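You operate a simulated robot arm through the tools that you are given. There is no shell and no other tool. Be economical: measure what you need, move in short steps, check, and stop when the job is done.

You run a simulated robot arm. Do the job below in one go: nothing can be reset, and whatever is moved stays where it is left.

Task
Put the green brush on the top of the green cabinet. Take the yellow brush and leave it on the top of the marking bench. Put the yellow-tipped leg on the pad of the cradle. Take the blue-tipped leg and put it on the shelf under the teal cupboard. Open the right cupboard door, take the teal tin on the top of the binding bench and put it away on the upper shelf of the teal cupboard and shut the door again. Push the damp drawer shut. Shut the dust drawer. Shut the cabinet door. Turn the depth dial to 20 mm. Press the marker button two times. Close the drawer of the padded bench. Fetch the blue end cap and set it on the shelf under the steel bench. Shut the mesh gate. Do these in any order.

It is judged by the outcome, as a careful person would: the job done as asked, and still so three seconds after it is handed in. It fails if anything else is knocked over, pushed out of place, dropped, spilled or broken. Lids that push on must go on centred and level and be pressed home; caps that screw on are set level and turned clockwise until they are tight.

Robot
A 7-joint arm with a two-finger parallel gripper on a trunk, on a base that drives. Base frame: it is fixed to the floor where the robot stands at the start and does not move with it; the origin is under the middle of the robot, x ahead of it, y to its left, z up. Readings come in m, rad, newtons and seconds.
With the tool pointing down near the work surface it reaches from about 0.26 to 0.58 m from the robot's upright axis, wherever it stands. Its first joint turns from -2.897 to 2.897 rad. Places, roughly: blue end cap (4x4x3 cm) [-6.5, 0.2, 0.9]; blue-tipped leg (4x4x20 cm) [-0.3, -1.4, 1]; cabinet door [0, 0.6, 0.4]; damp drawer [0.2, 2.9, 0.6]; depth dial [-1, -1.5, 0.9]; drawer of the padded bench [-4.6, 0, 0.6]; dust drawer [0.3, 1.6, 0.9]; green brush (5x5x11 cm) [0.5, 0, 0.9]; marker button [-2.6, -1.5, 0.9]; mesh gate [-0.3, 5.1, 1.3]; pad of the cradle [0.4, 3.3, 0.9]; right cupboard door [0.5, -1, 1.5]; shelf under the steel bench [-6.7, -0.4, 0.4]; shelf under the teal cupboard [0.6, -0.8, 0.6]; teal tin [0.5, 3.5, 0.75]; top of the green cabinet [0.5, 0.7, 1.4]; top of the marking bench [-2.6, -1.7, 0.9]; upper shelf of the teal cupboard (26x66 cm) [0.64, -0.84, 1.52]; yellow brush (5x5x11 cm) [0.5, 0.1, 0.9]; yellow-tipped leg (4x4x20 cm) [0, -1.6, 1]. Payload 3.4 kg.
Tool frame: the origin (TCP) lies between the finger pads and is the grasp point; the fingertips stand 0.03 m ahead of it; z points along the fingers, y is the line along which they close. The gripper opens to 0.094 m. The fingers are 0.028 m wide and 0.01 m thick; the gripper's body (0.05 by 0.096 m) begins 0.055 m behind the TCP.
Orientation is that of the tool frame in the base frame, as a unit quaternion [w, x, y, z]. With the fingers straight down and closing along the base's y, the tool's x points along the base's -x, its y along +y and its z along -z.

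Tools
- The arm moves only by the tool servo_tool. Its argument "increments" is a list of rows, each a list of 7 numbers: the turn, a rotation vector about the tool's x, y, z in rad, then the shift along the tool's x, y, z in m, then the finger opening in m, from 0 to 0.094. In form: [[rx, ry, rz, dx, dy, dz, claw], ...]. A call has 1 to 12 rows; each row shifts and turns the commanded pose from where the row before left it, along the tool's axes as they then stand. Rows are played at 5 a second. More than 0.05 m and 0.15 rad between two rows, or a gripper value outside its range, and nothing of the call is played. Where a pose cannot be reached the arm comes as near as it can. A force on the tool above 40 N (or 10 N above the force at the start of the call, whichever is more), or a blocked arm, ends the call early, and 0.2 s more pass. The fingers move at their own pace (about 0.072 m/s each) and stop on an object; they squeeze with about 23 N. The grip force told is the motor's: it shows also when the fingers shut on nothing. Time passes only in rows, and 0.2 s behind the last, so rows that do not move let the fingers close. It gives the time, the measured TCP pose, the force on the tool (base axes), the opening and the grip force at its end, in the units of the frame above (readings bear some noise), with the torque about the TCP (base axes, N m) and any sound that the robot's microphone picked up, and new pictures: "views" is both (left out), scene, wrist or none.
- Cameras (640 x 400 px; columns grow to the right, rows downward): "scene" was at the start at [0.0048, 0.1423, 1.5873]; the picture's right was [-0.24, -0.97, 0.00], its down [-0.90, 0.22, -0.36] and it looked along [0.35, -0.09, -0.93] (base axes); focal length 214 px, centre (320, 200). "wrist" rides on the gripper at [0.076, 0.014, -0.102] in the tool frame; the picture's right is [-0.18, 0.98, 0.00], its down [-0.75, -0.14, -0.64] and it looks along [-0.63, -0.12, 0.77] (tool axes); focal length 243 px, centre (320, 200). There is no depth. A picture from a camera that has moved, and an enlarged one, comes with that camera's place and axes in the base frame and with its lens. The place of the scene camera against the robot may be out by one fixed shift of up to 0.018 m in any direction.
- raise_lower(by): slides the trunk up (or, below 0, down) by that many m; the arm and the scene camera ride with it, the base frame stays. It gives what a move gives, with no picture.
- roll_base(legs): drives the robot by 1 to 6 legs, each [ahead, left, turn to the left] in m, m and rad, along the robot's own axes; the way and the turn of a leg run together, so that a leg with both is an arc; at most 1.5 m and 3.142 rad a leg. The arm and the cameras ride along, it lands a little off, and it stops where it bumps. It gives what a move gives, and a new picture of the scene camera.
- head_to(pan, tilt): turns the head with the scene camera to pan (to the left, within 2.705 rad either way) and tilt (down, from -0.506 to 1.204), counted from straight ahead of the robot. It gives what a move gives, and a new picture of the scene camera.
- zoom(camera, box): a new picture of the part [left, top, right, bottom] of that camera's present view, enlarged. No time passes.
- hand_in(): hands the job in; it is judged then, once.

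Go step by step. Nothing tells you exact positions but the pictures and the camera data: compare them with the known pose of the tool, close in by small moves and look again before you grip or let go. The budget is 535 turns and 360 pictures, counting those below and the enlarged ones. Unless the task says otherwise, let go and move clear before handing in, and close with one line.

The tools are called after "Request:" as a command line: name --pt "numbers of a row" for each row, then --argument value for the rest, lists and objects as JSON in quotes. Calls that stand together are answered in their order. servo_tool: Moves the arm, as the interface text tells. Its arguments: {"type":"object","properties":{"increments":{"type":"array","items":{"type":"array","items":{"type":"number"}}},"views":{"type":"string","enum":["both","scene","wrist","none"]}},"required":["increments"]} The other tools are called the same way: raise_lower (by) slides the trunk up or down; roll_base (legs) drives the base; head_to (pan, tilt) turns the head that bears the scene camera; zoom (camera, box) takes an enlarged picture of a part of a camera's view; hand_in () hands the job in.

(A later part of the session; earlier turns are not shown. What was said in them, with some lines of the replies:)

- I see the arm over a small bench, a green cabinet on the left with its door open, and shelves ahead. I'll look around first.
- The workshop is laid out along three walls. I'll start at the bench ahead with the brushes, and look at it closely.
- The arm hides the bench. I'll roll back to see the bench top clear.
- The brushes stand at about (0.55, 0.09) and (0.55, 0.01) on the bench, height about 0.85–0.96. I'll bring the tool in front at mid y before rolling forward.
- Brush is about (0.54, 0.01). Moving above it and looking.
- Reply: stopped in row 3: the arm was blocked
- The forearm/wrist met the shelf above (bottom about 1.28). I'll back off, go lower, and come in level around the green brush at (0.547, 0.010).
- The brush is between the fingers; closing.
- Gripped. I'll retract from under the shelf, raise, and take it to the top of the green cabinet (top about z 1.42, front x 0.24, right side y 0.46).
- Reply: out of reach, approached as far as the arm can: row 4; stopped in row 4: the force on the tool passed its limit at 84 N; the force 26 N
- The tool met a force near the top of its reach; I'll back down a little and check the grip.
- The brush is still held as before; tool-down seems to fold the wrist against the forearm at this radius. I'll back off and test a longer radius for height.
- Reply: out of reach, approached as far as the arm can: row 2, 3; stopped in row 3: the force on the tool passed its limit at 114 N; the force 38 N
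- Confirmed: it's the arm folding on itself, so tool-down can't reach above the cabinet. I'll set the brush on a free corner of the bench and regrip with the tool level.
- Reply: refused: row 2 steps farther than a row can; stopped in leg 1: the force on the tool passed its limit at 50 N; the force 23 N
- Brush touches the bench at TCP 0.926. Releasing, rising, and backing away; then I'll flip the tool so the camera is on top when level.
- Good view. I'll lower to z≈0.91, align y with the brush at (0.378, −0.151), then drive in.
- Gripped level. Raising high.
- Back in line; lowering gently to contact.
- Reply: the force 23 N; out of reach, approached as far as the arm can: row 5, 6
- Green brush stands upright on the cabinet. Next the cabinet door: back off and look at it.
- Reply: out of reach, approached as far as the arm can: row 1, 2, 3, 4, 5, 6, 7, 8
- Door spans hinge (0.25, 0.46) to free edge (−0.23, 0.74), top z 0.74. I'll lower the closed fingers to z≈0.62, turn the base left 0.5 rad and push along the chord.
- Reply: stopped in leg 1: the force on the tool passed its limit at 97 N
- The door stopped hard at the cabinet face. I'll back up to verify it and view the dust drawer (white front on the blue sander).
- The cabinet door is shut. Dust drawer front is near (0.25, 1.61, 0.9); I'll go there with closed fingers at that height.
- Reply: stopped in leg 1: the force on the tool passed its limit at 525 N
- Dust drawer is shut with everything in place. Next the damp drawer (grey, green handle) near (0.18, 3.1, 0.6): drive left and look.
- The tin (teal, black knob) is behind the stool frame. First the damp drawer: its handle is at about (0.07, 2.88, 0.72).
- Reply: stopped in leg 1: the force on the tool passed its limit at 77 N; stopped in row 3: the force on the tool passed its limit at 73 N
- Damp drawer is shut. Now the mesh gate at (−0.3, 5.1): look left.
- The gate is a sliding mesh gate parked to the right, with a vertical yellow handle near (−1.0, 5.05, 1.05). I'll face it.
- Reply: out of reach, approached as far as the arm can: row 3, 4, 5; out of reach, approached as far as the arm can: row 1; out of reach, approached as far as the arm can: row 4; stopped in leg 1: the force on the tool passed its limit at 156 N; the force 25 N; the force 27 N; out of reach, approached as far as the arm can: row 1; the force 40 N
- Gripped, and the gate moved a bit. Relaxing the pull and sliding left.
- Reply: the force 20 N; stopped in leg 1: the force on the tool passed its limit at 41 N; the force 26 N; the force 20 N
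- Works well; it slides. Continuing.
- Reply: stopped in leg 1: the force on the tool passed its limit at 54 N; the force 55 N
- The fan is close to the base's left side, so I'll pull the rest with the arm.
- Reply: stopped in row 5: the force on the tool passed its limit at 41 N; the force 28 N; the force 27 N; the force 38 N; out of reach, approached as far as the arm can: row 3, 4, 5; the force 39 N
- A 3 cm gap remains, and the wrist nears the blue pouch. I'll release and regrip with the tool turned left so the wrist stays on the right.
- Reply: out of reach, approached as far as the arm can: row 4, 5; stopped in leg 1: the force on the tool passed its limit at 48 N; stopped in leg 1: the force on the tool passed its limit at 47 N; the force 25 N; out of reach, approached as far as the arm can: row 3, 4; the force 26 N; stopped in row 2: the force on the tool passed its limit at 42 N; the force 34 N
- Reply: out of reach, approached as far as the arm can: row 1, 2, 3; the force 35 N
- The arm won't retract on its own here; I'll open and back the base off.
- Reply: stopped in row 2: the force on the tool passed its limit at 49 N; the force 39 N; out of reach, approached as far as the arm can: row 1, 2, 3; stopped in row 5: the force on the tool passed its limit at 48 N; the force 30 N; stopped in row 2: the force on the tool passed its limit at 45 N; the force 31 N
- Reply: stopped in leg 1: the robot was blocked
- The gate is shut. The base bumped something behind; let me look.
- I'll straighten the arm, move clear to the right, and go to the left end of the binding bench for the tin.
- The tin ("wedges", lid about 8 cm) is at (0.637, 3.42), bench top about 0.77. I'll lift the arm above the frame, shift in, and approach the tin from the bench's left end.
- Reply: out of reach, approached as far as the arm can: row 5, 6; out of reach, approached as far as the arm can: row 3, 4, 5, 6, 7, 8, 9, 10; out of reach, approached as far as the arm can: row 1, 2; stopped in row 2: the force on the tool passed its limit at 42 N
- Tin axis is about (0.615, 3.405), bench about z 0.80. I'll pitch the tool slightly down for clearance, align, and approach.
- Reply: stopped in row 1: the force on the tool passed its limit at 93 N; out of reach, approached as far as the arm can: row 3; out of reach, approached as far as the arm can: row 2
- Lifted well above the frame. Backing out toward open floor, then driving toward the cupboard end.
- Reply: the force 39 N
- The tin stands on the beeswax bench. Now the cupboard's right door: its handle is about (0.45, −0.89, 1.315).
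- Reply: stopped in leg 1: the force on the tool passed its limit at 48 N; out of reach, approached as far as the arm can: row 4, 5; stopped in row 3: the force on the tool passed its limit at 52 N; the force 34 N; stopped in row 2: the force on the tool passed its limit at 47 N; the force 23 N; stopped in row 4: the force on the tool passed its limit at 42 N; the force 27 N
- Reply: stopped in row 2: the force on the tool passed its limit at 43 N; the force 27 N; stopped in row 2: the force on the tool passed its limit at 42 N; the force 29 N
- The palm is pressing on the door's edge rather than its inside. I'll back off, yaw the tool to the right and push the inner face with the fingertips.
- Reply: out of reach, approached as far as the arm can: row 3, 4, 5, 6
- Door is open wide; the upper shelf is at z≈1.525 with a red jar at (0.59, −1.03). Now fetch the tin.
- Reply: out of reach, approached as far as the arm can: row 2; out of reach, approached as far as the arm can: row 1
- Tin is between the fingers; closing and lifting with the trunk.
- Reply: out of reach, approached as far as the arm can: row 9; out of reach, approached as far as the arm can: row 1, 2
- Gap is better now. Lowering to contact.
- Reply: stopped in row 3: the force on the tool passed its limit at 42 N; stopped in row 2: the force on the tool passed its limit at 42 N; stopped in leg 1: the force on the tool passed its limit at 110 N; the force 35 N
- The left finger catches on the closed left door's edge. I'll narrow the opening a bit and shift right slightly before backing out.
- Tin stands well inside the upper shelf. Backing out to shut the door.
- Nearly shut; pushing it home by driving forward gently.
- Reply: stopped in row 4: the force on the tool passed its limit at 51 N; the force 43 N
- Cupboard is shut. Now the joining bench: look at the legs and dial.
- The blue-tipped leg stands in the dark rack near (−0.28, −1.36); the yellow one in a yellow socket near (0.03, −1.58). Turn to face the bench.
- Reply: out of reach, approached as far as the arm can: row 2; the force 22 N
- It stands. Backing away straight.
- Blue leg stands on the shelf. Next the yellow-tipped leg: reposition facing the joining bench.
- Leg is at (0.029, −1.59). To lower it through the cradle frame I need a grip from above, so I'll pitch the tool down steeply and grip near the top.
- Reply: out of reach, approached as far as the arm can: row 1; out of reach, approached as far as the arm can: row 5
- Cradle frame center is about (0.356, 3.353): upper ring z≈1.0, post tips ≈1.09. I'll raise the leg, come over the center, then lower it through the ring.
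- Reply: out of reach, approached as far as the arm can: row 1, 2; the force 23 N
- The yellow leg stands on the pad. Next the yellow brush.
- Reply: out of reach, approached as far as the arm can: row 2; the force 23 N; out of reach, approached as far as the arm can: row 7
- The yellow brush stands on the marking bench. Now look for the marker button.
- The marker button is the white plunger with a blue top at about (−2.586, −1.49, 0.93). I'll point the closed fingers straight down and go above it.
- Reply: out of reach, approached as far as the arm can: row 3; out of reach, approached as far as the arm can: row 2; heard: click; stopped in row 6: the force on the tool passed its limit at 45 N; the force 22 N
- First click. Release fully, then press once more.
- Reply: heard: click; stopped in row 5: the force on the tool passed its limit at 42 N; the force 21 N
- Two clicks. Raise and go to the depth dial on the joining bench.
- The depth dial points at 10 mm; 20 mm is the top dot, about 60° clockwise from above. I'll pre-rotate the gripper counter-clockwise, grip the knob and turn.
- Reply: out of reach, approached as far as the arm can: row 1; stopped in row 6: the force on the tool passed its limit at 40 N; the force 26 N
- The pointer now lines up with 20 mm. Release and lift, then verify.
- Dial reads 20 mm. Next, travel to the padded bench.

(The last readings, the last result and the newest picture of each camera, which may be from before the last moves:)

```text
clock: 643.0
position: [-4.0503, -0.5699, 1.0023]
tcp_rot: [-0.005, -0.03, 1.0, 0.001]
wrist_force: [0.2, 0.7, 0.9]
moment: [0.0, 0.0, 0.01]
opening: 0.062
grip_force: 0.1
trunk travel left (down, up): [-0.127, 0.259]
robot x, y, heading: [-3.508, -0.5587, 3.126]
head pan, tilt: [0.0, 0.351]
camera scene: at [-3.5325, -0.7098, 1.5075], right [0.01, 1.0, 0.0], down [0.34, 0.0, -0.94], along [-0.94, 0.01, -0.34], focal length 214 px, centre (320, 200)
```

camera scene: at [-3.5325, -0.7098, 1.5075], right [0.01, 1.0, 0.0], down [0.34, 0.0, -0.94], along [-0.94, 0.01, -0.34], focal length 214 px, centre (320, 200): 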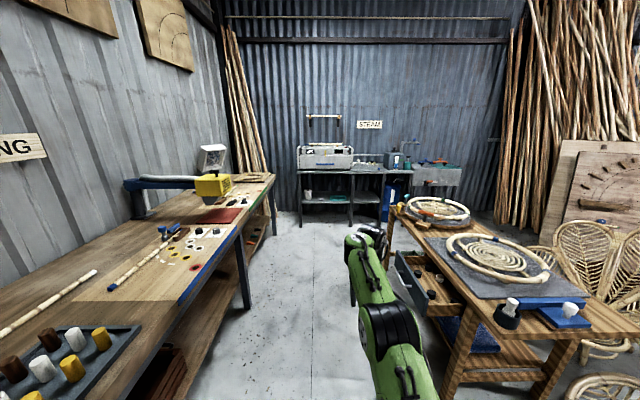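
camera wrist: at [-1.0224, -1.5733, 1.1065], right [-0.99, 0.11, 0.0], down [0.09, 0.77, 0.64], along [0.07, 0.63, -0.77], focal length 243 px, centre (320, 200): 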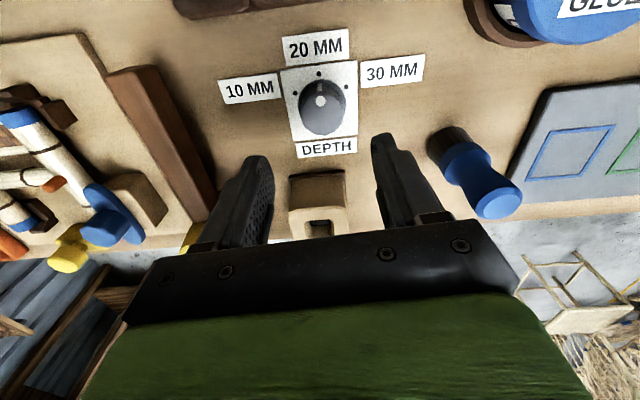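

The padded bench's drawer is open toward the aisle near (−4.55, −0.19, 0.6). I'll face it and push with the closed fingers level.

Request:
roll_base --legs '[[1.04, 0.28, 0.015], [0, 0, -1.565]]'

Request:
head_to --pan 0.0 --tilt 0.8

```text
clock: 652.3
position: [-4.5516, -0.2806, 1.0013]
tcp_rot: [-0.002, 0.689, 0.725, 0.004]
wrist_force: [0.7, 0.8, 0.1]
moment: [0.0, 0.02, -0.01]
opening: 0.062
grip_force: 0.0
trunk travel left (down, up): [-0.127, 0.259]
robot x, y, heading: [-4.5441, -0.8251, 1.547]
head pan, tilt: [0.0, 0.351]
camera scene: at [-4.6877, -0.7842, 1.5075], right [1.0, -0.02, 0.0], down [-0.01, -0.34, -0.94], along [0.02, 0.94, -0.34], focal length 214 px, centre (320, 200)
```

scene: 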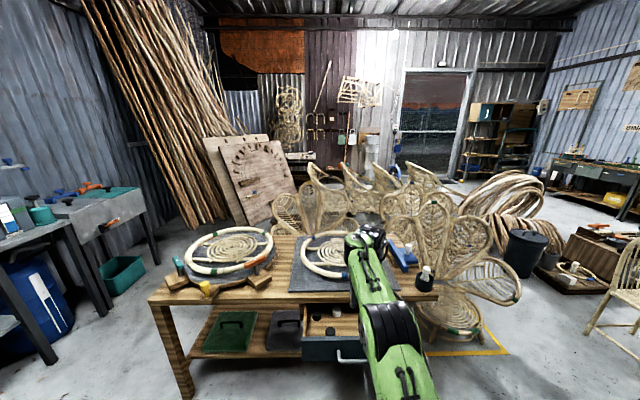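

```text
clock: 653.2
position: [-4.5497, -0.2821, 1.002]
tcp_rot: [-0.002, 0.688, 0.725, 0.004]
wrist_force: [0.3, 0.3, -0.4]
moment: [-0.01, 0.0, 0.02]
opening: 0.0621
grip_force: 0.1
trunk travel left (down, up): [-0.127, 0.259]
robot x, y, heading: [-4.5488, -0.8273, 1.554]
head pan, tilt: [0.0, 0.799]
camera scene: at [-4.688, -0.7966, 1.468], right [1.0, -0.02, 0.0], down [-0.02, -0.72, -0.7], along [0.01, 0.7, -0.72], focal length 214 px, centre (320, 200)
```

scene: 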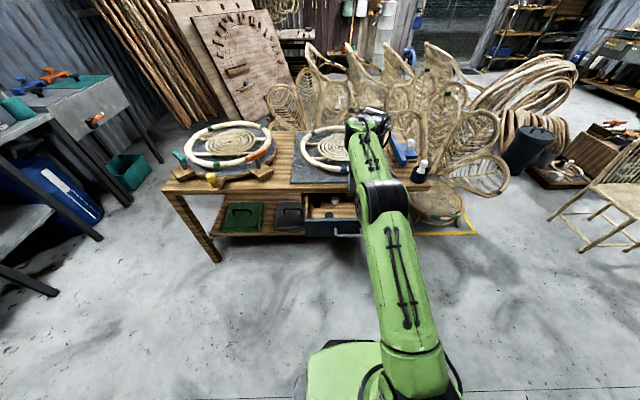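

Request:
servo_tool --pt "0 0.15 0 0 0 0 0.0" --pt "0 0.15 0 0 0 0 0.0" --pt "0 0.15 0 0 0 0 0.0" --pt "0 0.15 0 0 0 0 0.0" --pt "0 0.15 0 0 0 0 0.0" --pt "0 0.15 0 0 0 0 0.0" --pt "0 0.15 0 0 0 0 0.0" --pt "0 0.15 0 0 0 0 0.0" --pt "0 0.15 0 0 0 0 0.0" --pt "0 0.15 0 0 0 0 0.0" --pt "0 0.07 0 0 0 0 0.0" --pt "0 0 0 0 0 0 0.0" --views "none"

Request:
roll_base --legs '[[-0.06, 0, 0.015]]'

Request:
raise_lower --by -0.125

Request:
servo_tool --pt "0 0 0 -0.045 0 0 0.0" --pt "0 0 0 -0.045 0 0 0.0" --pt "0 0 0 -0.045 0 0 0.0" --pt "0 0 0 -0.045 0 0 0.0" --pt "0 0 0 -0.045 0 0 0.0" --pt "0 0 0 0 0 0 0.0" --views "wrist"

```text
clock: 655.8
position: [-4.5586, -0.2818, 0.9998]
tcp_rot: [-0.507, 0.491, 0.531, 0.469]
wrist_force: [0.1, 0.0, -0.3]
moment: [-0.04, 0.0, 0.03]
opening: 0.0001
grip_force: 23.1
out of reach, approached as far as the arm can: row 11
trunk travel left (down, up): [-0.127, 0.259]
robot x, y, heading: [-4.548, -0.8235, 1.547]
head pan, tilt: [0.0, 0.799]
```

```text
clock: 656.8
position: [-4.5697, -0.3442, 0.9987]
tcp_rot: [-0.51, 0.487, 0.535, 0.465]
wrist_force: [0.3, -0.4, 0.3]
moment: [-0.01, -0.01, -0.01]
opening: 0.0002
grip_force: 22.9
trunk travel left (down, up): [-0.127, 0.259]
robot x, y, heading: [-4.5458, -0.8845, 1.563]
head pan, tilt: [0.0, 0.799]
camera scene: at [-4.6892, -0.8618, 1.4679], right [1.0, -0.01, 0.0], down [0.0, -0.72, -0.7], along [0.0, 0.7, -0.72], focal length 214 px, centre (320, 200)
```

scene: 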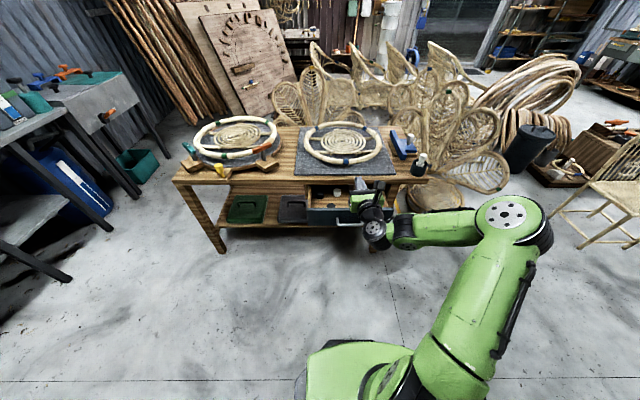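

```text
clock: 658.3
position: [-4.5694, -0.3425, 0.8732]
tcp_rot: [-0.51, 0.487, 0.536, 0.464]
wrist_force: [0.4, 0.6, -0.4]
moment: [-0.03, 0.03, 0.03]
opening: 0.0
grip_force: 22.7
trunk travel left (down, up): [-0.002, 0.384]
robot x, y, heading: [-4.5453, -0.8812, 1.563]
head pan, tilt: [0.0, 0.799]
```

```text
clock: 659.7
position: [-4.5702, -0.3539, 0.6473]
tcp_rot: [-0.511, 0.486, 0.535, 0.465]
wrist_force: [-0.5, 0.0, 0.4]
moment: [-0.02, 0.01, 0.02]
opening: 0.0
grip_force: 23.3
trunk travel left (down, up): [-0.002, 0.384]
robot x, y, heading: [-4.5501, -0.8854, 1.565]
head pan, tilt: [0.0, 0.799]
camera wrist: at [-4.5459, -0.4508, 0.729], right [0.98, 0.08, -0.18], down [-0.08, -0.69, -0.72], along [-0.19, 0.72, -0.67], focal length 243 px, centre (320, 200)
```

wrist: 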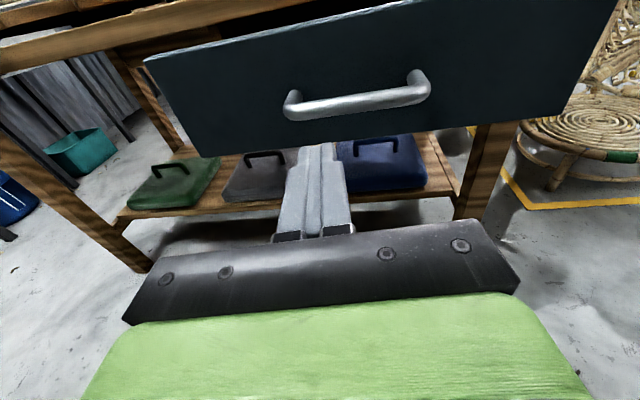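

Request:
roll_base --legs '[[0.2, 0, 0]]'

Request:
servo_tool --pt "0 0 0 0 0 0.0 0.0" --views "wrist"

```text
clock: 661.3
position: [-4.5662, -0.154, 0.6462]
tcp_rot: [-0.51, 0.487, 0.534, 0.466]
wrist_force: [-0.9, 0.0, -0.2]
moment: [0.01, 0.04, 0.0]
opening: 0.0
grip_force: 22.9
trunk travel left (down, up): [-0.002, 0.384]
robot x, y, heading: [-4.5484, -0.6865, 1.559]
head pan, tilt: [0.0, 0.799]
camera scene: at [-4.6879, -0.661, 1.3431], right [1.0, -0.01, 0.0], down [-0.01, -0.72, -0.7], along [0.0, 0.7, -0.72], focal length 214 px, centre (320, 200)
```

scene: 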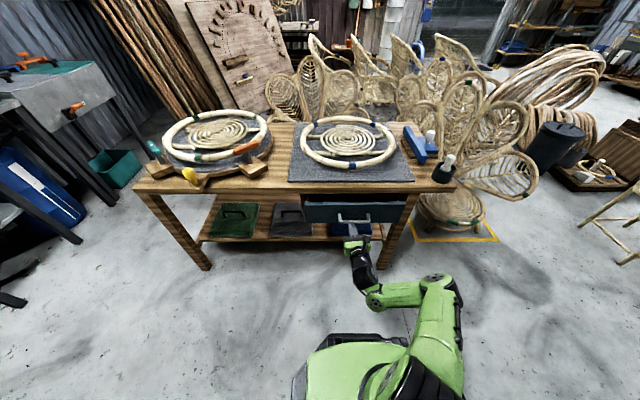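

```text
clock: 661.7
position: [-4.5675, -0.1553, 0.6481]
tcp_rot: [-0.51, 0.487, 0.536, 0.465]
wrist_force: [0.2, 1.2, 0.2]
moment: [-0.01, 0.01, -0.02]
opening: 0.0003
grip_force: 22.9
trunk travel left (down, up): [-0.002, 0.384]
robot x, y, heading: [-4.547, -0.6838, 1.564]
head pan, tilt: [0.0, 0.799]
camera wrist: at [-4.5437, -0.2523, 0.7294], right [0.98, 0.08, -0.18], down [-0.08, -0.69, -0.72], along [-0.18, 0.72, -0.67], focal length 243 px, centre (320, 200)
```

wrist: 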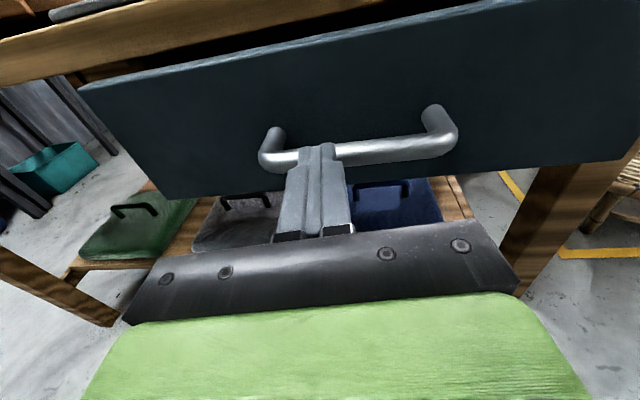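

Request:
roll_base --legs '[[0.1, 0, 0]]'

Request:
servo_tool --pt "0 0 0 0 0 0.02 0.0" --pt "0 0 0 0 0 0.02 0.0" --pt "0 0 0 0 0 0.02 0.0" --pt "0 0 0 0 0 0.02 0.0" --views "wrist"

```text
clock: 662.8
position: [-4.5659, -0.0869, 0.6466]
tcp_rot: [-0.513, 0.489, 0.533, 0.462]
wrist_force: [2.0, -15.7, 5.2]
moment: [0.07, -0.05, -0.18]
opening: 0.0
grip_force: 22.9
trunk travel left (down, up): [-0.002, 0.384]
robot x, y, heading: [-4.5449, -0.6163, 1.557]
head pan, tilt: [0.0, 0.799]
stopped in leg 1: the force on the tool passed its limit at 186 N (the readings are from after the stop); the commanded pose is now the measured one
camera scene: at [-4.6871, -0.5909, 1.3431], right [1.0, -0.01, 0.0], down [-0.01, -0.72, -0.7], along [0.01, 0.7, -0.72], focal length 214 px, centre (320, 200)
```

scene: 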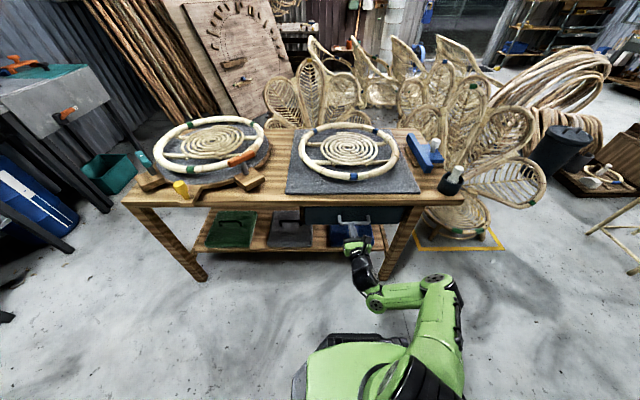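

```text
clock: 663.0
position: [-4.5661, -0.087, 0.6474]
tcp_rot: [-0.514, 0.49, 0.532, 0.46]
wrist_force: [2.6, -23.6, 8.4]
moment: [0.15, -0.04, -0.25]
opening: 0.0
grip_force: 23.0
trunk travel left (down, up): [-0.002, 0.384]
robot x, y, heading: [-4.5476, -0.6143, 1.562]
head pan, tilt: [0.0, 0.799]
stopped in row 1: the force on the tool passed its limit at 74 N (the readings are from after the stop); the commanded pose is now the measured one
camera wrist: at [-4.5414, -0.1841, 0.7293], right [0.98, 0.09, -0.2], down [-0.09, -0.69, -0.72], along [-0.2, 0.72, -0.67], focal length 243 px, centre (320, 200)
```

wrist: 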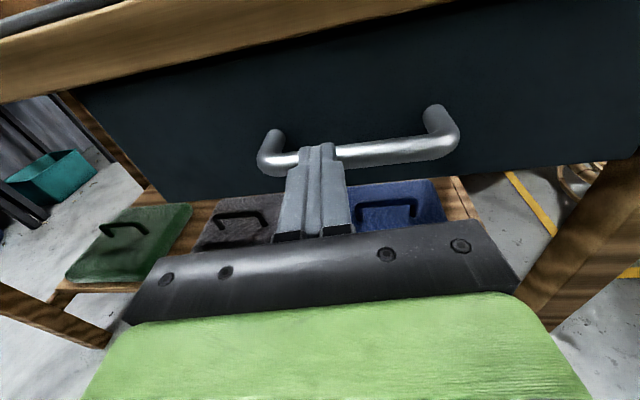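

Request:
roll_base --legs '[[-0.2, 0, 0]]'

Request:
zoom --camera "scene" --box '[200, 130, 440, 280]'

```text
clock: 664.6
position: [-4.5682, -0.2872, 0.6456]
tcp_rot: [-0.512, 0.491, 0.533, 0.46]
wrist_force: [-0.1, 0.5, 0.1]
moment: [0.0, 0.0, 0.02]
opening: 0.0
grip_force: 23.0
trunk travel left (down, up): [-0.002, 0.384]
robot x, y, heading: [-4.5421, -0.8191, 1.563]
head pan, tilt: [0.0, 0.799]
camera scene: at [-4.689, -0.7908, 1.3431], right [1.0, -0.01, 0.0], down [-0.01, -0.72, -0.7], along [0.01, 0.7, -0.72], focal length 214 px, centre (320, 200)
```

scene: 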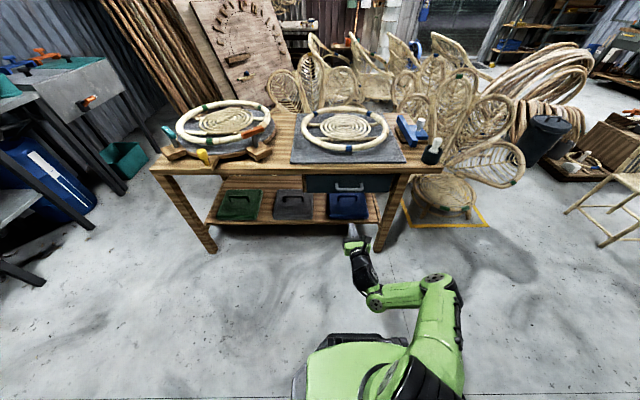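

```text
2.67 times, centred on (320, 205) of scene
camera zoom: at [-4.689, -0.7908, 1.3431], right [1.0, -0.01, 0.0], down [-0.01, -0.72, -0.7], along [0.01, 0.7, -0.72], focal length 572 px, centre (320, 187)
```

zoom: 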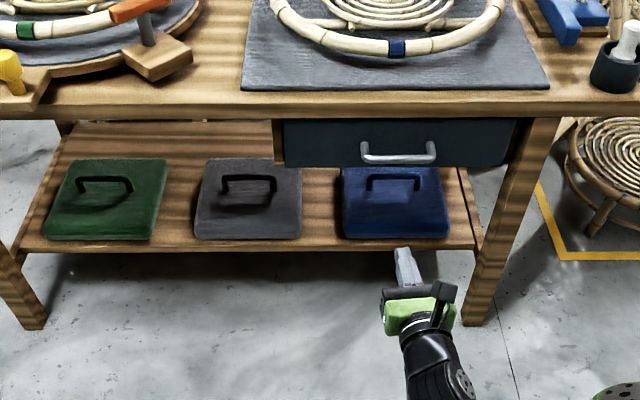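

The drawer is shut. Last: the blue end cap. Turn toward the steel bench and look.

Request:
raise_lower --by 0.35

Request:
roll_base --legs '[[0, 0, 1.575], [0.65, -0.3, 0]]'

Request:
head_to --pan -0.2 --tilt 0.5

Request:
zoom --camera "scene" --box '[160, 80, 480, 280]'

```text
clock: 668.1
position: [-4.5677, -0.2876, 0.9957]
tcp_rot: [-0.511, 0.493, 0.533, 0.46]
wrist_force: [1.0, -0.7, 0.6]
moment: [0.0, 0.0, -0.02]
opening: 0.0002
grip_force: 23.0
trunk travel left (down, up): [-0.352, 0.034]
robot x, y, heading: [-4.5525, -0.8172, 1.559]
head pan, tilt: [0.0, 0.799]
```

```text
clock: 675.7
position: [-5.7181, -0.4797, 0.9951]
tcp_rot: [-0.688, -0.013, 0.725, -0.022]
wrist_force: [0.3, 0.2, -0.2]
moment: [0.01, -0.02, -0.01]
opening: 0.0001
grip_force: 23.0
trunk travel left (down, up): [-0.352, 0.034]
robot x, y, heading: [-5.1935, -0.4853, 3.086]
head pan, tilt: [0.0, 0.799]
camera scene: at [-5.207, -0.63, 1.693], right [0.06, 1.0, 0.0], down [0.72, -0.04, -0.7], along [-0.7, 0.04, -0.72], focal length 214 px, centre (320, 200)
```

scene: 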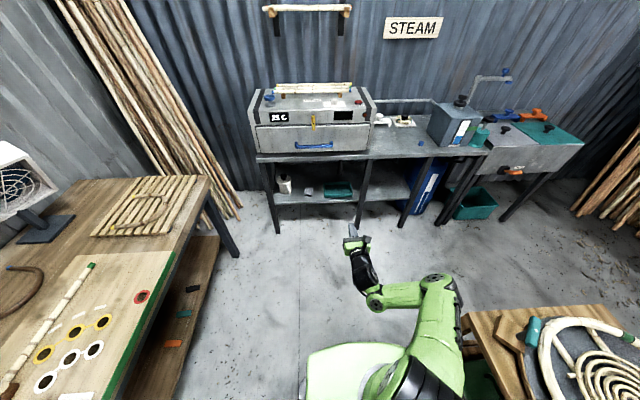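

```text
clock: 676.5
position: [-5.7176, -0.4796, 0.9948]
tcp_rot: [-0.688, -0.013, 0.725, -0.021]
wrist_force: [0.3, -0.2, -0.2]
moment: [-0.01, -0.01, -0.01]
opening: 0.0002
grip_force: 23.3
trunk travel left (down, up): [-0.352, 0.034]
robot x, y, heading: [-5.1885, -0.4864, 3.086]
head pan, tilt: [-0.201, 0.499]
camera scene: at [-5.2137, -0.6119, 1.7188], right [0.25, 0.97, 0.0], down [0.46, -0.12, -0.88], along [-0.85, 0.22, -0.48], focal length 214 px, centre (320, 200)
```

scene: 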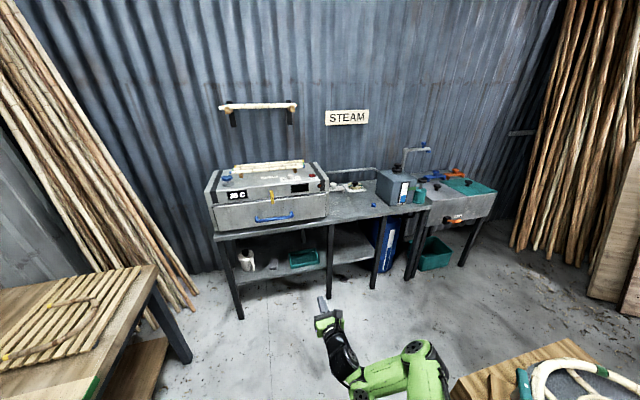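

```text
2.00 times, centred on (320, 180) of scene
camera zoom: at [-5.2137, -0.6119, 1.7188], right [0.25, 0.97, 0.0], down [0.46, -0.12, -0.88], along [-0.85, 0.22, -0.48], focal length 429 px, centre (320, 240)
```

zoom: 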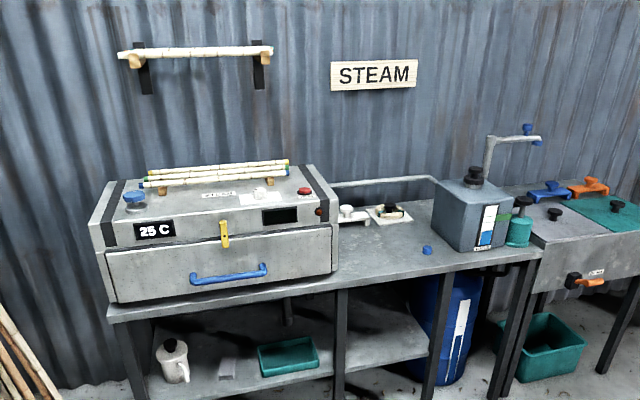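

The blue cap is at about (−6.49, 0.14) on the steel bench. Before picking, I'll test whether the arm can reach z≈0.42 with the tool pitched down about 0.5 rad.

Request:
raise_lower --by -0.352

Request:
servo_tool --pt "0 -0.15 0 0 0 0 0.0" --pt "0 -0.15 0 0 0 0 0.0" --pt "0 -0.15 0 0 0 0 0.0" --pt "0 0 0 -0.04 0 0.02 0.0" --pt "0 0 0 -0.04 0 0.02 0.0" --pt "0 0 0 -0.04 0 0.02 0.0" --pt "0 0 0 -0.04 0 0.02 0.0" --pt "0 0 0 -0.04 0 0.02 0.0" --pt "0 0 0 0 0 0 0.0" --views "scene"

```text
clock: 680.0
position: [-5.7175, -0.4789, 0.6429]
tcp_rot: [-0.688, -0.013, 0.725, -0.021]
wrist_force: [0.4, 0.0, 0.4]
moment: [-0.02, 0.01, -0.03]
opening: 0.0
grip_force: 22.8
trunk travel left (down, up): [0.0, 0.386]
robot x, y, heading: [-5.1901, -0.4806, 3.089]
head pan, tilt: [-0.201, 0.499]
```

```text
clock: 682.0
position: [-5.7109, -0.483, 0.4168]
tcp_rot: [-0.509, -0.018, 0.86, -0.018]
wrist_force: [-0.5, -0.5, -0.5]
moment: [-0.01, 0.0, -0.04]
opening: 0.0
grip_force: 22.7
trunk travel left (down, up): [0.0, 0.386]
robot x, y, heading: [-5.1866, -0.4823, 3.083]
head pan, tilt: [-0.201, 0.499]
camera scene: at [-5.2139, -0.6118, 1.3672], right [0.25, 0.97, 0.0], down [0.46, -0.12, -0.88], along [-0.85, 0.22, -0.48], focal length 214 px, centre (320, 200)
```

scene: 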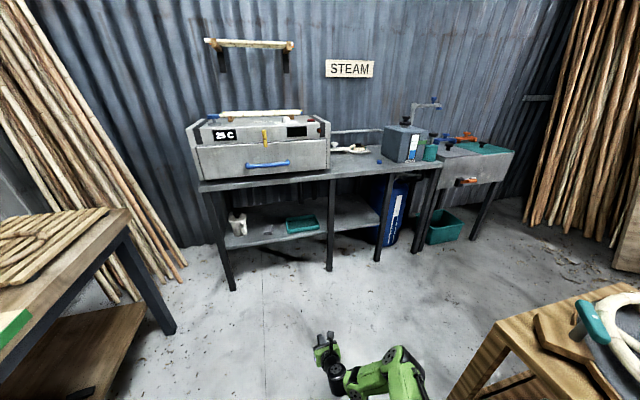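

It reaches. Now raise, square up and move in front of the cap.

Request:
raise_lower --by 0.38

Request:
servo_tool --pt "0 0 0 0.035 0 -0.019 0.06" --pt "0 0 0 0.035 0 -0.019 0.06" --pt "0 0 0 0.035 0 -0.019 0.06" --pt "0 0 0 0.035 0 -0.019 0.06" --pt "0 0 0 0.0 0 0 0.06" --views "none"

Request:
roll_base --legs '[[0.5, 0, 0.055], [0, -0.66, 0]]'

Request:
servo_tool --pt "0 0 0 0.0 0 0 0.06" --views "wrist"

```text
clock: 685.6
position: [-5.7107, -0.4832, 0.796]
tcp_rot: [-0.509, -0.018, 0.861, -0.017]
wrist_force: [0.3, -0.1, 0.1]
moment: [0.02, 0.01, -0.01]
opening: 0.0002
grip_force: 23.6
trunk travel left (down, up): [-0.38, 0.006]
robot x, y, heading: [-5.1886, -0.4831, 3.085]
head pan, tilt: [-0.201, 0.499]
```

```text
clock: 686.8
position: [-5.7141, -0.4823, 0.9571]
tcp_rot: [-0.509, -0.018, 0.861, -0.018]
wrist_force: [-0.3, -1.1, 0.3]
moment: [0.0, -0.01, 0.02]
opening: 0.0597
grip_force: 0.1
trunk travel left (down, up): [-0.38, 0.006]
robot x, y, heading: [-5.1901, -0.481, 3.08]
head pan, tilt: [-0.201, 0.499]
```

```text
clock: 691.5
position: [-6.2162, -0.2134, 0.9561]
tcp_rot: [-0.507, -0.042, 0.86, -0.036]
wrist_force: [0.2, 0.3, -0.6]
moment: [-0.04, 0.01, 0.09]
opening: 0.06
grip_force: 0.0
trunk travel left (down, up): [-0.38, 0.006]
robot x, y, heading: [-5.6906, -0.1897, -3.131]
head pan, tilt: [-0.201, 0.499]
stopped in leg 2: the robot was blocked; the commanded pose is now the measured one
camera scene: at [-5.7108, -0.3079, 1.747], right [0.19, 0.98, 0.0], down [0.47, -0.1, -0.88], along [-0.86, 0.17, -0.48], focal length 214 px, centre (320, 200)
```

scene: 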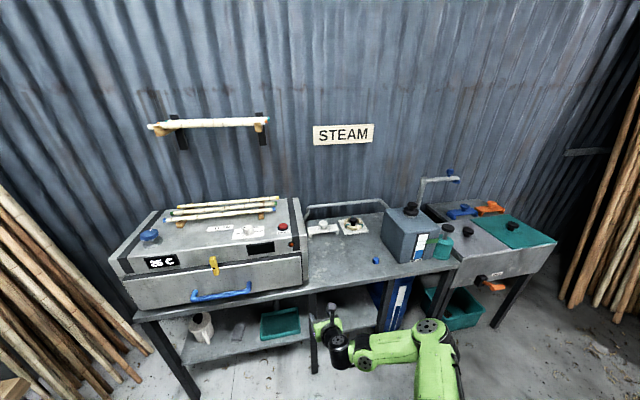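

```text
clock: 691.9
position: [-6.2133, -0.2172, 0.9566]
tcp_rot: [-0.508, -0.045, 0.859, -0.035]
wrist_force: [0.8, 0.2, -0.4]
moment: [0.04, -0.01, -0.02]
opening: 0.0602
grip_force: 0.1
trunk travel left (down, up): [-0.38, 0.006]
robot x, y, heading: [-5.6896, -0.1881, -3.135]
head pan, tilt: [-0.201, 0.499]
camera wrist: at [-6.1617, -0.1968, 1.0741], right [-0.02, 0.98, -0.18], down [0.94, -0.04, -0.35], along [-0.35, -0.17, -0.92], focal length 243 px, centre (320, 200)
```

wrist: 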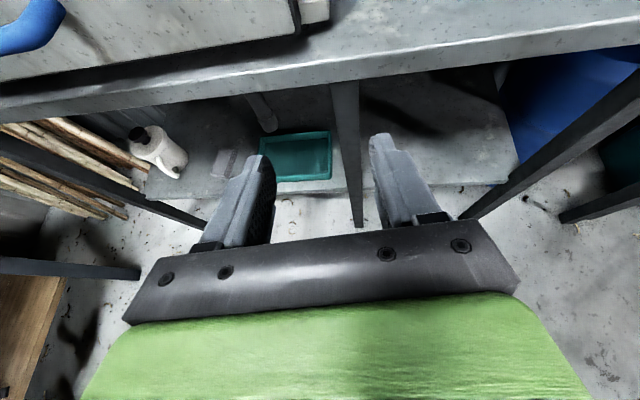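

The base bumped the padded bench's end. Back off a touch, move ahead more, then right.

Request:
roll_base --legs '[[0, 0.04, 0], [0.2, 0, 0]]'

Request:
head_to --pan -2.0 --tilt 0.8

```text
clock: 693.9
position: [-6.3957, -0.2603, 0.9554]
tcp_rot: [-0.504, -0.048, 0.862, -0.038]
wrist_force: [0.0, 0.1, 0.5]
moment: [-0.01, 0.02, 0.01]
opening: 0.06
grip_force: 0.1
trunk travel left (down, up): [-0.38, 0.006]
robot x, y, heading: [-5.8759, -0.2251, -3.137]
head pan, tilt: [-0.201, 0.499]
stopped in leg 2: the force on the tool passed its limit at 93 N (the readings are from after the stop); the commanded pose is now the measured one
camera scene: at [-5.8929, -0.3564, 1.7464], right [0.19, 0.98, 0.0], down [0.47, -0.09, -0.88], along [-0.86, 0.17, -0.48], focal length 214 px, centre (320, 200)
```

scene: 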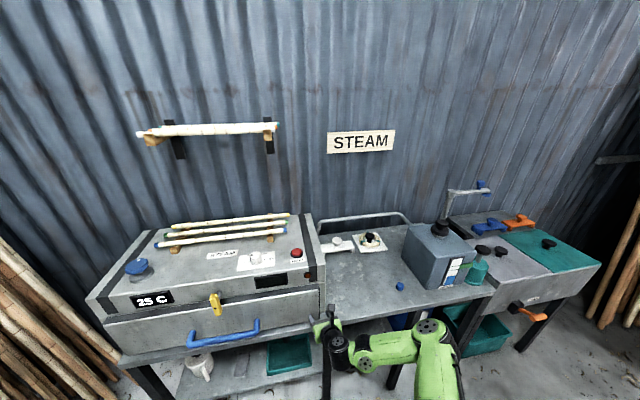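

```text
clock: 695.7
position: [-6.3946, -0.2614, 0.9556]
tcp_rot: [-0.504, -0.047, 0.862, -0.037]
wrist_force: [0.3, -0.2, -0.9]
moment: [0.03, -0.01, -0.04]
opening: 0.0601
grip_force: 0.1
trunk travel left (down, up): [-0.38, 0.006]
robot x, y, heading: [-5.8717, -0.2248, -3.134]
head pan, tilt: [-2.0, 0.799]
```

Request:
roll_base --legs '[[-0.06, 0, 0]]'

Request:
servo_tool --pt "0 0 0 0.0 0 0 0.06" --views "wrist"

```text
clock: 696.7
position: [-6.3334, -0.2611, 0.9552]
tcp_rot: [-0.505, -0.047, 0.861, -0.036]
wrist_force: [-0.1, 0.0, 0.3]
moment: [0.0, -0.01, 0.0]
opening: 0.0599
grip_force: 0.1
trunk travel left (down, up): [-0.38, 0.006]
robot x, y, heading: [-5.8144, -0.2316, -3.14]
head pan, tilt: [-2.0, 0.799]
```

```text
clock: 697.1
position: [-6.3348, -0.2606, 0.9558]
tcp_rot: [-0.505, -0.047, 0.861, -0.037]
wrist_force: [-0.7, 0.1, -0.7]
moment: [0.01, 0.0, -0.03]
opening: 0.06
grip_force: 0.0
trunk travel left (down, up): [-0.38, 0.006]
robot x, y, heading: [-5.8152, -0.2286, -3.134]
head pan, tilt: [-2.0, 0.799]
no pictures are left
```

Pictures are used up, so I'll finish by measured coordinates and touch. From four earlier views the cap is at about (−6.518, 0.166, 0.877), bench top ≈0.86. First square the tool's yaw, then drive into line.

Request:
servo_tool --pt "-0.055 0 0.031 0.0 0 0 0.06" --pt "-0.056 0 0.031 0.0 0 0 0.06" --pt "0 0 0 0.0 0 0 0.092" --pt "0 0 0 0.0 0 0 0.092" --views "none"

Request:
roll_base --legs '[[0.025, 0, 0], [0, -0.2, 0]]'

```text
clock: 698.1
position: [-6.3336, -0.2607, 0.9542]
tcp_rot: [-0.505, 0.008, 0.863, -0.005]
wrist_force: [0.4, -0.5, 0.9]
moment: [-0.01, 0.01, 0.02]
opening: 0.0922
grip_force: 0.1
trunk travel left (down, up): [-0.38, 0.006]
robot x, y, heading: [-5.8151, -0.2278, -3.136]
head pan, tilt: [-2.0, 0.799]
no pictures are left
```

```text
clock: 700.1
position: [-6.3602, -0.0594, 0.9548]
tcp_rot: [-0.505, 0.006, 0.863, -0.006]
wrist_force: [0.0, 0.2, 1.0]
moment: [-0.02, -0.02, 0.02]
opening: 0.0921
grip_force: 0.0
trunk travel left (down, up): [-0.38, 0.006]
robot x, y, heading: [-5.8396, -0.0213, -3.141]
head pan, tilt: [-2.0, 0.799]
```

Request:
roll_base --legs '[[0, -0.225, 0]]'

```text
clock: 701.8
position: [-6.361, 0.165, 0.9557]
tcp_rot: [-0.505, 0.007, 0.863, -0.006]
wrist_force: [-0.8, 0.6, -0.2]
moment: [-0.03, -0.05, 0.01]
opening: 0.092
grip_force: 0.0
trunk travel left (down, up): [-0.38, 0.006]
robot x, y, heading: [-5.838, 0.201, -3.138]
head pan, tilt: [-2.0, 0.799]
```

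Request:
roll_base --legs '[[0.145, 0, 0]]'

Request:
servo_tool --pt "0 0 0 -0.0176 0 0.0096 0.092" --pt "0 0 0 -0.0088 0 0.0048 0.092" --pt "0 0 0 0 0 0 0.092" --views "none"

```text
clock: 703.1
position: [-6.505, 0.164, 0.9545]
tcp_rot: [-0.505, 0.007, 0.863, -0.006]
wrist_force: [0.4, 0.7, 1.2]
moment: [-0.01, -0.05, -0.02]
opening: 0.0918
grip_force: 0.2
trunk travel left (down, up): [-0.38, 0.006]
robot x, y, heading: [-5.9805, 0.2034, -3.138]
head pan, tilt: [-2.0, 0.799]
```

```text
clock: 704.0
position: [-6.5023, 0.164, 0.9256]
tcp_rot: [-0.504, 0.006, 0.863, -0.006]
wrist_force: [0.1, -0.4, -0.6]
moment: [0.02, 0.04, 0.0]
opening: 0.0921
grip_force: 0.0
trunk travel left (down, up): [-0.38, 0.006]
robot x, y, heading: [-5.9849, 0.1981, -3.135]
head pan, tilt: [-2.0, 0.799]
no pictures are left
```

Lowering in small steps, watching for contact.

Request:
servo_tool --pt "0 0 0 -0.0088 0 0.0048 0.092" --pt "0 0 0 -0.0044 0 0.0024 0.092" --pt "0 0 0 0 0 0 0.092" --views "none"

Request:
servo_tool --pt "0 0 0 -0.0044 0 0.0024 0.092" --pt "0 0 0 -0.0044 0 0.0024 0.092" --pt "0 0 0 0 0 0 0.092" --views "none"

Request:
servo_tool --pt "0 0 0 -0.0035 0 0.002 0.092" --pt "0 0 0 0 0 0 0.092" --views "none"

```text
clock: 704.8
position: [-6.5031, 0.1636, 0.9092]
tcp_rot: [-0.505, 0.006, 0.863, -0.006]
wrist_force: [-0.6, 0.9, 0.0]
moment: [0.0, 0.02, 0.02]
opening: 0.0918
grip_force: 0.0
trunk travel left (down, up): [-0.38, 0.006]
robot x, y, heading: [-5.9821, 0.1995, -3.143]
head pan, tilt: [-2.0, 0.799]
no pictures are left
```

```text
clock: 705.5
position: [-6.502, 0.1628, 0.8993]
tcp_rot: [-0.505, 0.008, 0.863, -0.004]
wrist_force: [1.1, -0.4, 0.4]
moment: [0.03, 0.02, -0.02]
opening: 0.092
grip_force: 0.0
trunk travel left (down, up): [-0.38, 0.006]
robot x, y, heading: [-5.9804, 0.1985, -3.133]
head pan, tilt: [-2.0, 0.799]
no pictures are left
```

```text
clock: 706.1
position: [-6.5052, 0.1627, 0.8954]
tcp_rot: [-0.505, 0.006, 0.863, -0.006]
wrist_force: [-0.1, 0.1, -0.8]
moment: [0.0, 0.0, -0.04]
opening: 0.0921
grip_force: 0.0
trunk travel left (down, up): [-0.38, 0.006]
robot x, y, heading: [-5.9812, 0.2008, -3.136]
head pan, tilt: [-2.0, 0.799]
no pictures are left
```

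Request:
servo_tool --pt "0 0 0 -0.0035 0 0.002 0.092" --pt "0 0 0 0 0 0 0.092" --views "none"

Request:
servo_tool --pt "0 0 0 -0.0035 0 0.002 0.092" --pt "0 0 0 0 0 0 0.092" --views "none"

Request:
servo_tool --pt "0 0 0 -0.0026 0 0.0015 0.092" --pt "0 0 0 0 0 0 0.092" --views "none"

```text
clock: 706.8
position: [-6.503, 0.1631, 0.8914]
tcp_rot: [-0.504, 0.007, 0.863, -0.005]
wrist_force: [-0.1, 0.1, -0.2]
moment: [0.03, 0.0, -0.01]
opening: 0.0922
grip_force: 0.1
trunk travel left (down, up): [-0.38, 0.006]
robot x, y, heading: [-5.9792, 0.2004, -3.14]
head pan, tilt: [-2.0, 0.799]
no pictures are left
```

```text
clock: 707.4
position: [-6.5036, 0.1632, 0.8871]
tcp_rot: [-0.504, 0.008, 0.864, -0.005]
wrist_force: [0.3, 0.2, 1.2]
moment: [0.06, 0.0, -0.03]
opening: 0.0919
grip_force: 0.1
trunk travel left (down, up): [-0.38, 0.006]
robot x, y, heading: [-5.9852, 0.2001, -3.134]
head pan, tilt: [-2.0, 0.799]
no pictures are left
```

```text
clock: 708.0
position: [-6.5037, 0.1629, 0.8879]
tcp_rot: [-0.507, 0.008, 0.862, -0.005]
wrist_force: [2.0, -0.2, 21.1]
moment: [1.07, 0.4, 0.05]
opening: 0.0915
grip_force: 0.0
trunk travel left (down, up): [-0.38, 0.006]
robot x, y, heading: [-5.9841, 0.1977, -3.143]
head pan, tilt: [-2.0, 0.799]
no pictures are left
```

Touched the bench at TCP 0.8875 (bench ≈0.860, as expected). Raise 2 mm and close.

Request:
servo_tool --pt "0 0 0 0.003 0 -0.0015 0.092" --pt "0 0 0 0 0 0 0.06" --pt "0 0 0 0 0 0 0.03" --pt "0 0 0 0 0 0 0.0" --pt "0 0 0 0 0 0 0.0" --pt "0 0 0 0 0 0 0.0" --views "none"

```text
clock: 709.4
position: [-6.5026, 0.1634, 0.8882]
tcp_rot: [-0.505, 0.007, 0.863, -0.006]
wrist_force: [0.2, -0.7, 0.0]
moment: [0.0, -0.01, -0.01]
opening: 0.0325
grip_force: 22.9
trunk travel left (down, up): [-0.38, 0.006]
robot x, y, heading: [-5.9832, 0.1973, -3.138]
head pan, tilt: [-2.0, 0.799]
no pictures are left
```

Gripped at 0.0325 (the legs of the same stated width measured 0.034). Lift and check it holds.

Request:
servo_tool --pt "0 0 0 0.0176 0 -0.0096 0.0" --pt "0 0 0 0.0264 0 -0.0144 0.0" --pt "0 0 0 0.0264 0 -0.0144 0.0" --pt "0 0 0 0 0 0 0.0" --views "none"

```text
clock: 710.4
position: [-6.5032, 0.1645, 0.9691]
tcp_rot: [-0.505, 0.007, 0.863, -0.005]
wrist_force: [-0.3, -0.2, -0.8]
moment: [-0.02, -0.05, -0.01]
opening: 0.0327
grip_force: 22.8
trunk travel left (down, up): [-0.38, 0.006]
robot x, y, heading: [-5.9807, 0.1982, -3.137]
head pan, tilt: [-2.0, 0.799]
no pictures are left
```

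Holding. Plan: back to the known-safe line, shift to the middle of the shelf's free right bay (between legs at y≈−0.21 and 0.18), lower in front of the bench, go under, and set down by touch.

Request:
roll_base --legs '[[-0.145, 0, 0], [0, 0.18, 0]]'

```text
clock: 712.8
position: [-6.3541, -0.0174, 0.9691]
tcp_rot: [-0.505, 0.006, 0.863, -0.005]
wrist_force: [0.6, 0.0, -0.1]
moment: [0.0, -0.02, -0.05]
opening: 0.0326
grip_force: 22.6
trunk travel left (down, up): [-0.38, 0.006]
robot x, y, heading: [-5.8336, 0.0157, -3.138]
head pan, tilt: [-2.0, 0.799]
```

Request:
raise_lower --by -0.378

Request:
servo_tool --pt "0 0 0 -0.022 0 0.012 0.0" --pt "0 0 0 -0.022 0 0.012 0.0" --pt "0 0 0 -0.018 0 0.0095 0.0" --pt "0 0 0 0 0 0 0.0" --views "none"

```text
clock: 716.5
position: [-6.3554, -0.0151, 0.5909]
tcp_rot: [-0.505, 0.006, 0.863, -0.006]
wrist_force: [-0.6, 0.1, 0.5]
moment: [0.02, 0.03, 0.01]
opening: 0.0326
grip_force: 22.8
trunk travel left (down, up): [-0.002, 0.384]
robot x, y, heading: [-5.836, 0.0146, -3.136]
head pan, tilt: [-2.0, 0.799]
```

```text
clock: 717.5
position: [-6.3534, -0.017, 0.5215]
tcp_rot: [-0.504, 0.006, 0.864, -0.006]
wrist_force: [0.1, -0.2, -0.2]
moment: [0.01, -0.03, -0.02]
opening: 0.0325
grip_force: 23.2
trunk travel left (down, up): [-0.002, 0.384]
robot x, y, heading: [-5.8352, 0.0217, -3.134]
head pan, tilt: [-2.0, 0.799]
no pictures are left
```

Now forward under the bench.

Request:
roll_base --legs '[[0.1, 0, 0]]'

Request:
roll_base --legs '[[0.09, 0, 0]]'

```text
clock: 718.6
position: [-6.4544, -0.0187, 0.5208]
tcp_rot: [-0.505, 0.005, 0.863, -0.007]
wrist_force: [0.2, 0.1, -0.4]
moment: [-0.01, -0.03, 0.0]
opening: 0.0328
grip_force: 23.0
trunk travel left (down, up): [-0.002, 0.384]
robot x, y, heading: [-5.9337, 0.0178, -3.131]
head pan, tilt: [-2.0, 0.799]
```

```text
clock: 719.7
position: [-6.5446, -0.0191, 0.5222]
tcp_rot: [-0.504, 0.006, 0.864, -0.006]
wrist_force: [-0.7, -0.4, -0.6]
moment: [-0.01, -0.03, 0.03]
opening: 0.0326
grip_force: 23.4
trunk travel left (down, up): [-0.002, 0.384]
robot x, y, heading: [-6.0263, 0.0186, -3.132]
head pan, tilt: [-2.0, 0.799]
```

Request:
servo_tool --pt "0 0 0 -0.0176 0 0.0096 0.0" --pt "0 0 0 -0.0132 0 0.0072 0.0" --pt "0 0 0 -0.0088 0 0.0048 0.0" --pt "0 0 0 0 0 0 0.0" --views "none"

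Request:
servo_tool --pt "0 0 0 -0.0044 0 0.0024 0.0" --pt "0 0 0 -0.0044 0 0.0024 0.0" --pt "0 0 0 0 0 0 0.0" --views "none"

Request:
servo_tool --pt "0 0 0 -0.0044 0 0.0024 0.0" --pt "0 0 0 -0.0044 0 0.0024 0.0" --pt "0 0 0 0 0 0 0.0" --views "none"

```text
clock: 720.7
position: [-6.5431, -0.02, 0.4749]
tcp_rot: [-0.505, 0.005, 0.863, -0.007]
wrist_force: [-0.9, 0.5, -0.3]
moment: [0.02, -0.01, -0.01]
opening: 0.0325
grip_force: 23.7
trunk travel left (down, up): [-0.002, 0.384]
robot x, y, heading: [-6.0264, 0.016, -3.138]
head pan, tilt: [-2.0, 0.799]
no pictures are left
```

```text
clock: 721.5
position: [-6.5433, -0.0206, 0.4645]
tcp_rot: [-0.505, 0.006, 0.863, -0.006]
wrist_force: [-0.2, -0.3, -0.4]
moment: [0.0, 0.03, 0.02]
opening: 0.0324
grip_force: 23.6
trunk travel left (down, up): [-0.002, 0.384]
robot x, y, heading: [-6.0265, 0.0196, -3.132]
head pan, tilt: [-2.0, 0.799]
no pictures are left
```

```text
clock: 722.3
position: [-6.5433, -0.021, 0.4556]
tcp_rot: [-0.505, 0.006, 0.863, -0.005]
wrist_force: [0.0, 0.2, 0.4]
moment: [0.03, 0.03, 0.03]
opening: 0.0325
grip_force: 23.0
trunk travel left (down, up): [-0.002, 0.384]
robot x, y, heading: [-6.0268, 0.016, -3.131]
head pan, tilt: [-2.0, 0.799]
no pictures are left
```

Request:
servo_tool --pt "0 0 0 -0.0044 0 0.0024 0.0" --pt "0 0 0 0 0 0 0.0" --views "none"

Request:
servo_tool --pt "0 0 0 -0.0044 0 0.0024 0.0" --pt "0 0 0 0 0 0 0.0" --views "none"

Request:
servo_tool --pt "0 0 0 -0.0044 0 0.0024 0.0" --pt "0 0 0 0 0 0 0.0" --views "none"

Request:
servo_tool --pt "0 0 0 -0.0044 0 0.0024 0.0" --pt "0 0 0 0 0 0 0.0" --views "none"

```text
clock: 722.9
position: [-6.5441, -0.0209, 0.4511]
tcp_rot: [-0.505, 0.005, 0.863, -0.006]
wrist_force: [0.0, -0.3, -0.5]
moment: [-0.02, 0.01, 0.03]
opening: 0.0325
grip_force: 23.1
trunk travel left (down, up): [-0.002, 0.384]
robot x, y, heading: [-6.0295, 0.0187, -3.131]
head pan, tilt: [-2.0, 0.799]
no pictures are left
```

```text
clock: 723.5
position: [-6.5431, -0.0203, 0.4454]
tcp_rot: [-0.504, 0.005, 0.864, -0.007]
wrist_force: [1.0, -0.2, -0.4]
moment: [0.02, 0.01, 0.0]
opening: 0.0328
grip_force: 22.7
trunk travel left (down, up): [-0.002, 0.384]
robot x, y, heading: [-6.0249, 0.0202, -3.135]
head pan, tilt: [-2.0, 0.799]
no pictures are left
```

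```text
clock: 724.1
position: [-6.5427, -0.0203, 0.4427]
tcp_rot: [-0.505, 0.007, 0.863, -0.005]
wrist_force: [-0.2, -0.6, -0.1]
moment: [-0.02, -0.03, 0.03]
opening: 0.0326
grip_force: 22.9
trunk travel left (down, up): [-0.002, 0.384]
robot x, y, heading: [-6.0261, 0.0183, -3.135]
head pan, tilt: [-2.0, 0.799]
no pictures are left
```

```text
clock: 724.7
position: [-6.5427, -0.0211, 0.4351]
tcp_rot: [-0.505, 0.006, 0.863, -0.005]
wrist_force: [0.6, -0.8, -0.7]
moment: [0.02, -0.03, -0.02]
opening: 0.0325
grip_force: 22.9
trunk travel left (down, up): [-0.002, 0.384]
robot x, y, heading: [-6.026, 0.018, -3.137]
head pan, tilt: [-2.0, 0.799]
no pictures are left
```

Request:
servo_tool --pt "0 0 0 -0.0044 0 0.0024 0.0" --pt "0 0 0 0 0 0 0.0" --views "none"

Request:
servo_tool --pt "0 0 0 -0.0044 0 0.0024 0.0" --pt "0 0 0 0 0 0 0.0" --views "none"

Request:
servo_tool --pt "0 0 0 -0.0044 0 0.0024 0.0" --pt "0 0 0 0 0 0 0.0" --views "none"

Request:
servo_tool --pt "0 0 0 -0.0044 0 0.0024 0.0" --pt "0 0 0 0 0 0 0.0" --views "none"

```text
clock: 725.3
position: [-6.5423, -0.0205, 0.4323]
tcp_rot: [-0.505, 0.005, 0.863, -0.006]
wrist_force: [0.0, 0.5, -0.5]
moment: [-0.03, 0.0, 0.01]
opening: 0.0326
grip_force: 23.0
trunk travel left (down, up): [-0.002, 0.384]
robot x, y, heading: [-6.0268, 0.0198, -3.136]
head pan, tilt: [-2.0, 0.799]
no pictures are left
```

```text
clock: 725.9
position: [-6.5425, -0.021, 0.4275]
tcp_rot: [-0.506, 0.006, 0.863, -0.006]
wrist_force: [3.1, -0.4, 8.5]
moment: [0.12, 0.11, -0.03]
opening: 0.0326
grip_force: 23.0
trunk travel left (down, up): [-0.002, 0.384]
robot x, y, heading: [-6.0261, 0.0217, -3.134]
head pan, tilt: [-2.0, 0.799]
no pictures are left
```

```text
clock: 726.4
position: [-6.543, -0.0216, 0.4274]
tcp_rot: [-0.509, 0.009, 0.861, -0.007]
wrist_force: [17.8, 1.5, 23.4]
moment: [0.44, -0.02, -0.32]
opening: 0.0323
grip_force: 22.7
trunk travel left (down, up): [-0.002, 0.384]
robot x, y, heading: [-6.0238, 0.016, -3.132]
head pan, tilt: [-2.0, 0.799]
stopped in row 2: the force on the tool passed its limit at 41 N (the readings are from after the stop); the commanded pose is now the measured one
no pictures are left
```

```text
clock: 726.7
position: [-6.5449, -0.0209, 0.4271]
tcp_rot: [-0.511, 0.01, 0.859, -0.008]
wrist_force: [15.4, -0.2, 20.4]
moment: [0.37, -0.04, -0.29]
opening: 0.0326
grip_force: 23.0
trunk travel left (down, up): [-0.002, 0.384]
robot x, y, heading: [-6.0255, 0.0167, -3.135]
head pan, tilt: [-2.0, 0.799]
stopped in row 1: the force on the tool passed its limit at 44 N (the readings are from after the stop); the commanded pose is now the measured one
no pictures are left
```

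Contact at TCP 0.4275 → shelf at z≈0.400, just as listed. Ease up a hair, open, and withdraw along the tool axis.

Request:
servo_tool --pt "0 0.008 0 0.0015 0 -0.001 0.0" --pt "0 0 0 0 0 0 0.045" --pt "0 0 0 0 0 0 0.07" --pt "0 0 0 0 0 0 0.07" --pt "0 0 0 0 0 -0.02 0.07" --pt "0 0 0 0 0 -0.03 0.07" --pt "0 0 0 0 0 -0.03 0.07" --views "none"

```text
clock: 728.3
position: [-6.4746, -0.0198, 0.4639]
tcp_rot: [-0.511, 0.01, 0.859, -0.006]
wrist_force: [-0.7, -0.6, 0.0]
moment: [-0.01, 0.03, 0.0]
opening: 0.0699
grip_force: 0.1
trunk travel left (down, up): [-0.002, 0.384]
robot x, y, heading: [-6.0282, 0.0205, -3.134]
head pan, tilt: [-2.0, 0.799]
no pictures are left
```

Request:
roll_base --legs '[[-0.18, 0, 0]]'

```text
clock: 729.8
position: [-6.2922, -0.0209, 0.4633]
tcp_rot: [-0.512, 0.01, 0.859, -0.007]
wrist_force: [0.4, -0.4, -0.2]
moment: [0.01, 0.05, -0.01]
opening: 0.07
grip_force: 0.1
trunk travel left (down, up): [-0.002, 0.384]
robot x, y, heading: [-5.8404, 0.019, -3.131]
head pan, tilt: [-2.0, 0.799]
```

I'm clear of everything and all the steps are done, so I'm handing the job in.

Request:
hand_in

```text
The job is handed in.
```

The job is handed in, with all thirteen parts done. The pictures ran out before the blue end cap, so I gripped it and set it down by touch and did not see it on the shelf. The base also bumped the rattan chairs near the gate and the end of the padded bench. The chairs looked undisturbed afterward, but I did not check the bench again.
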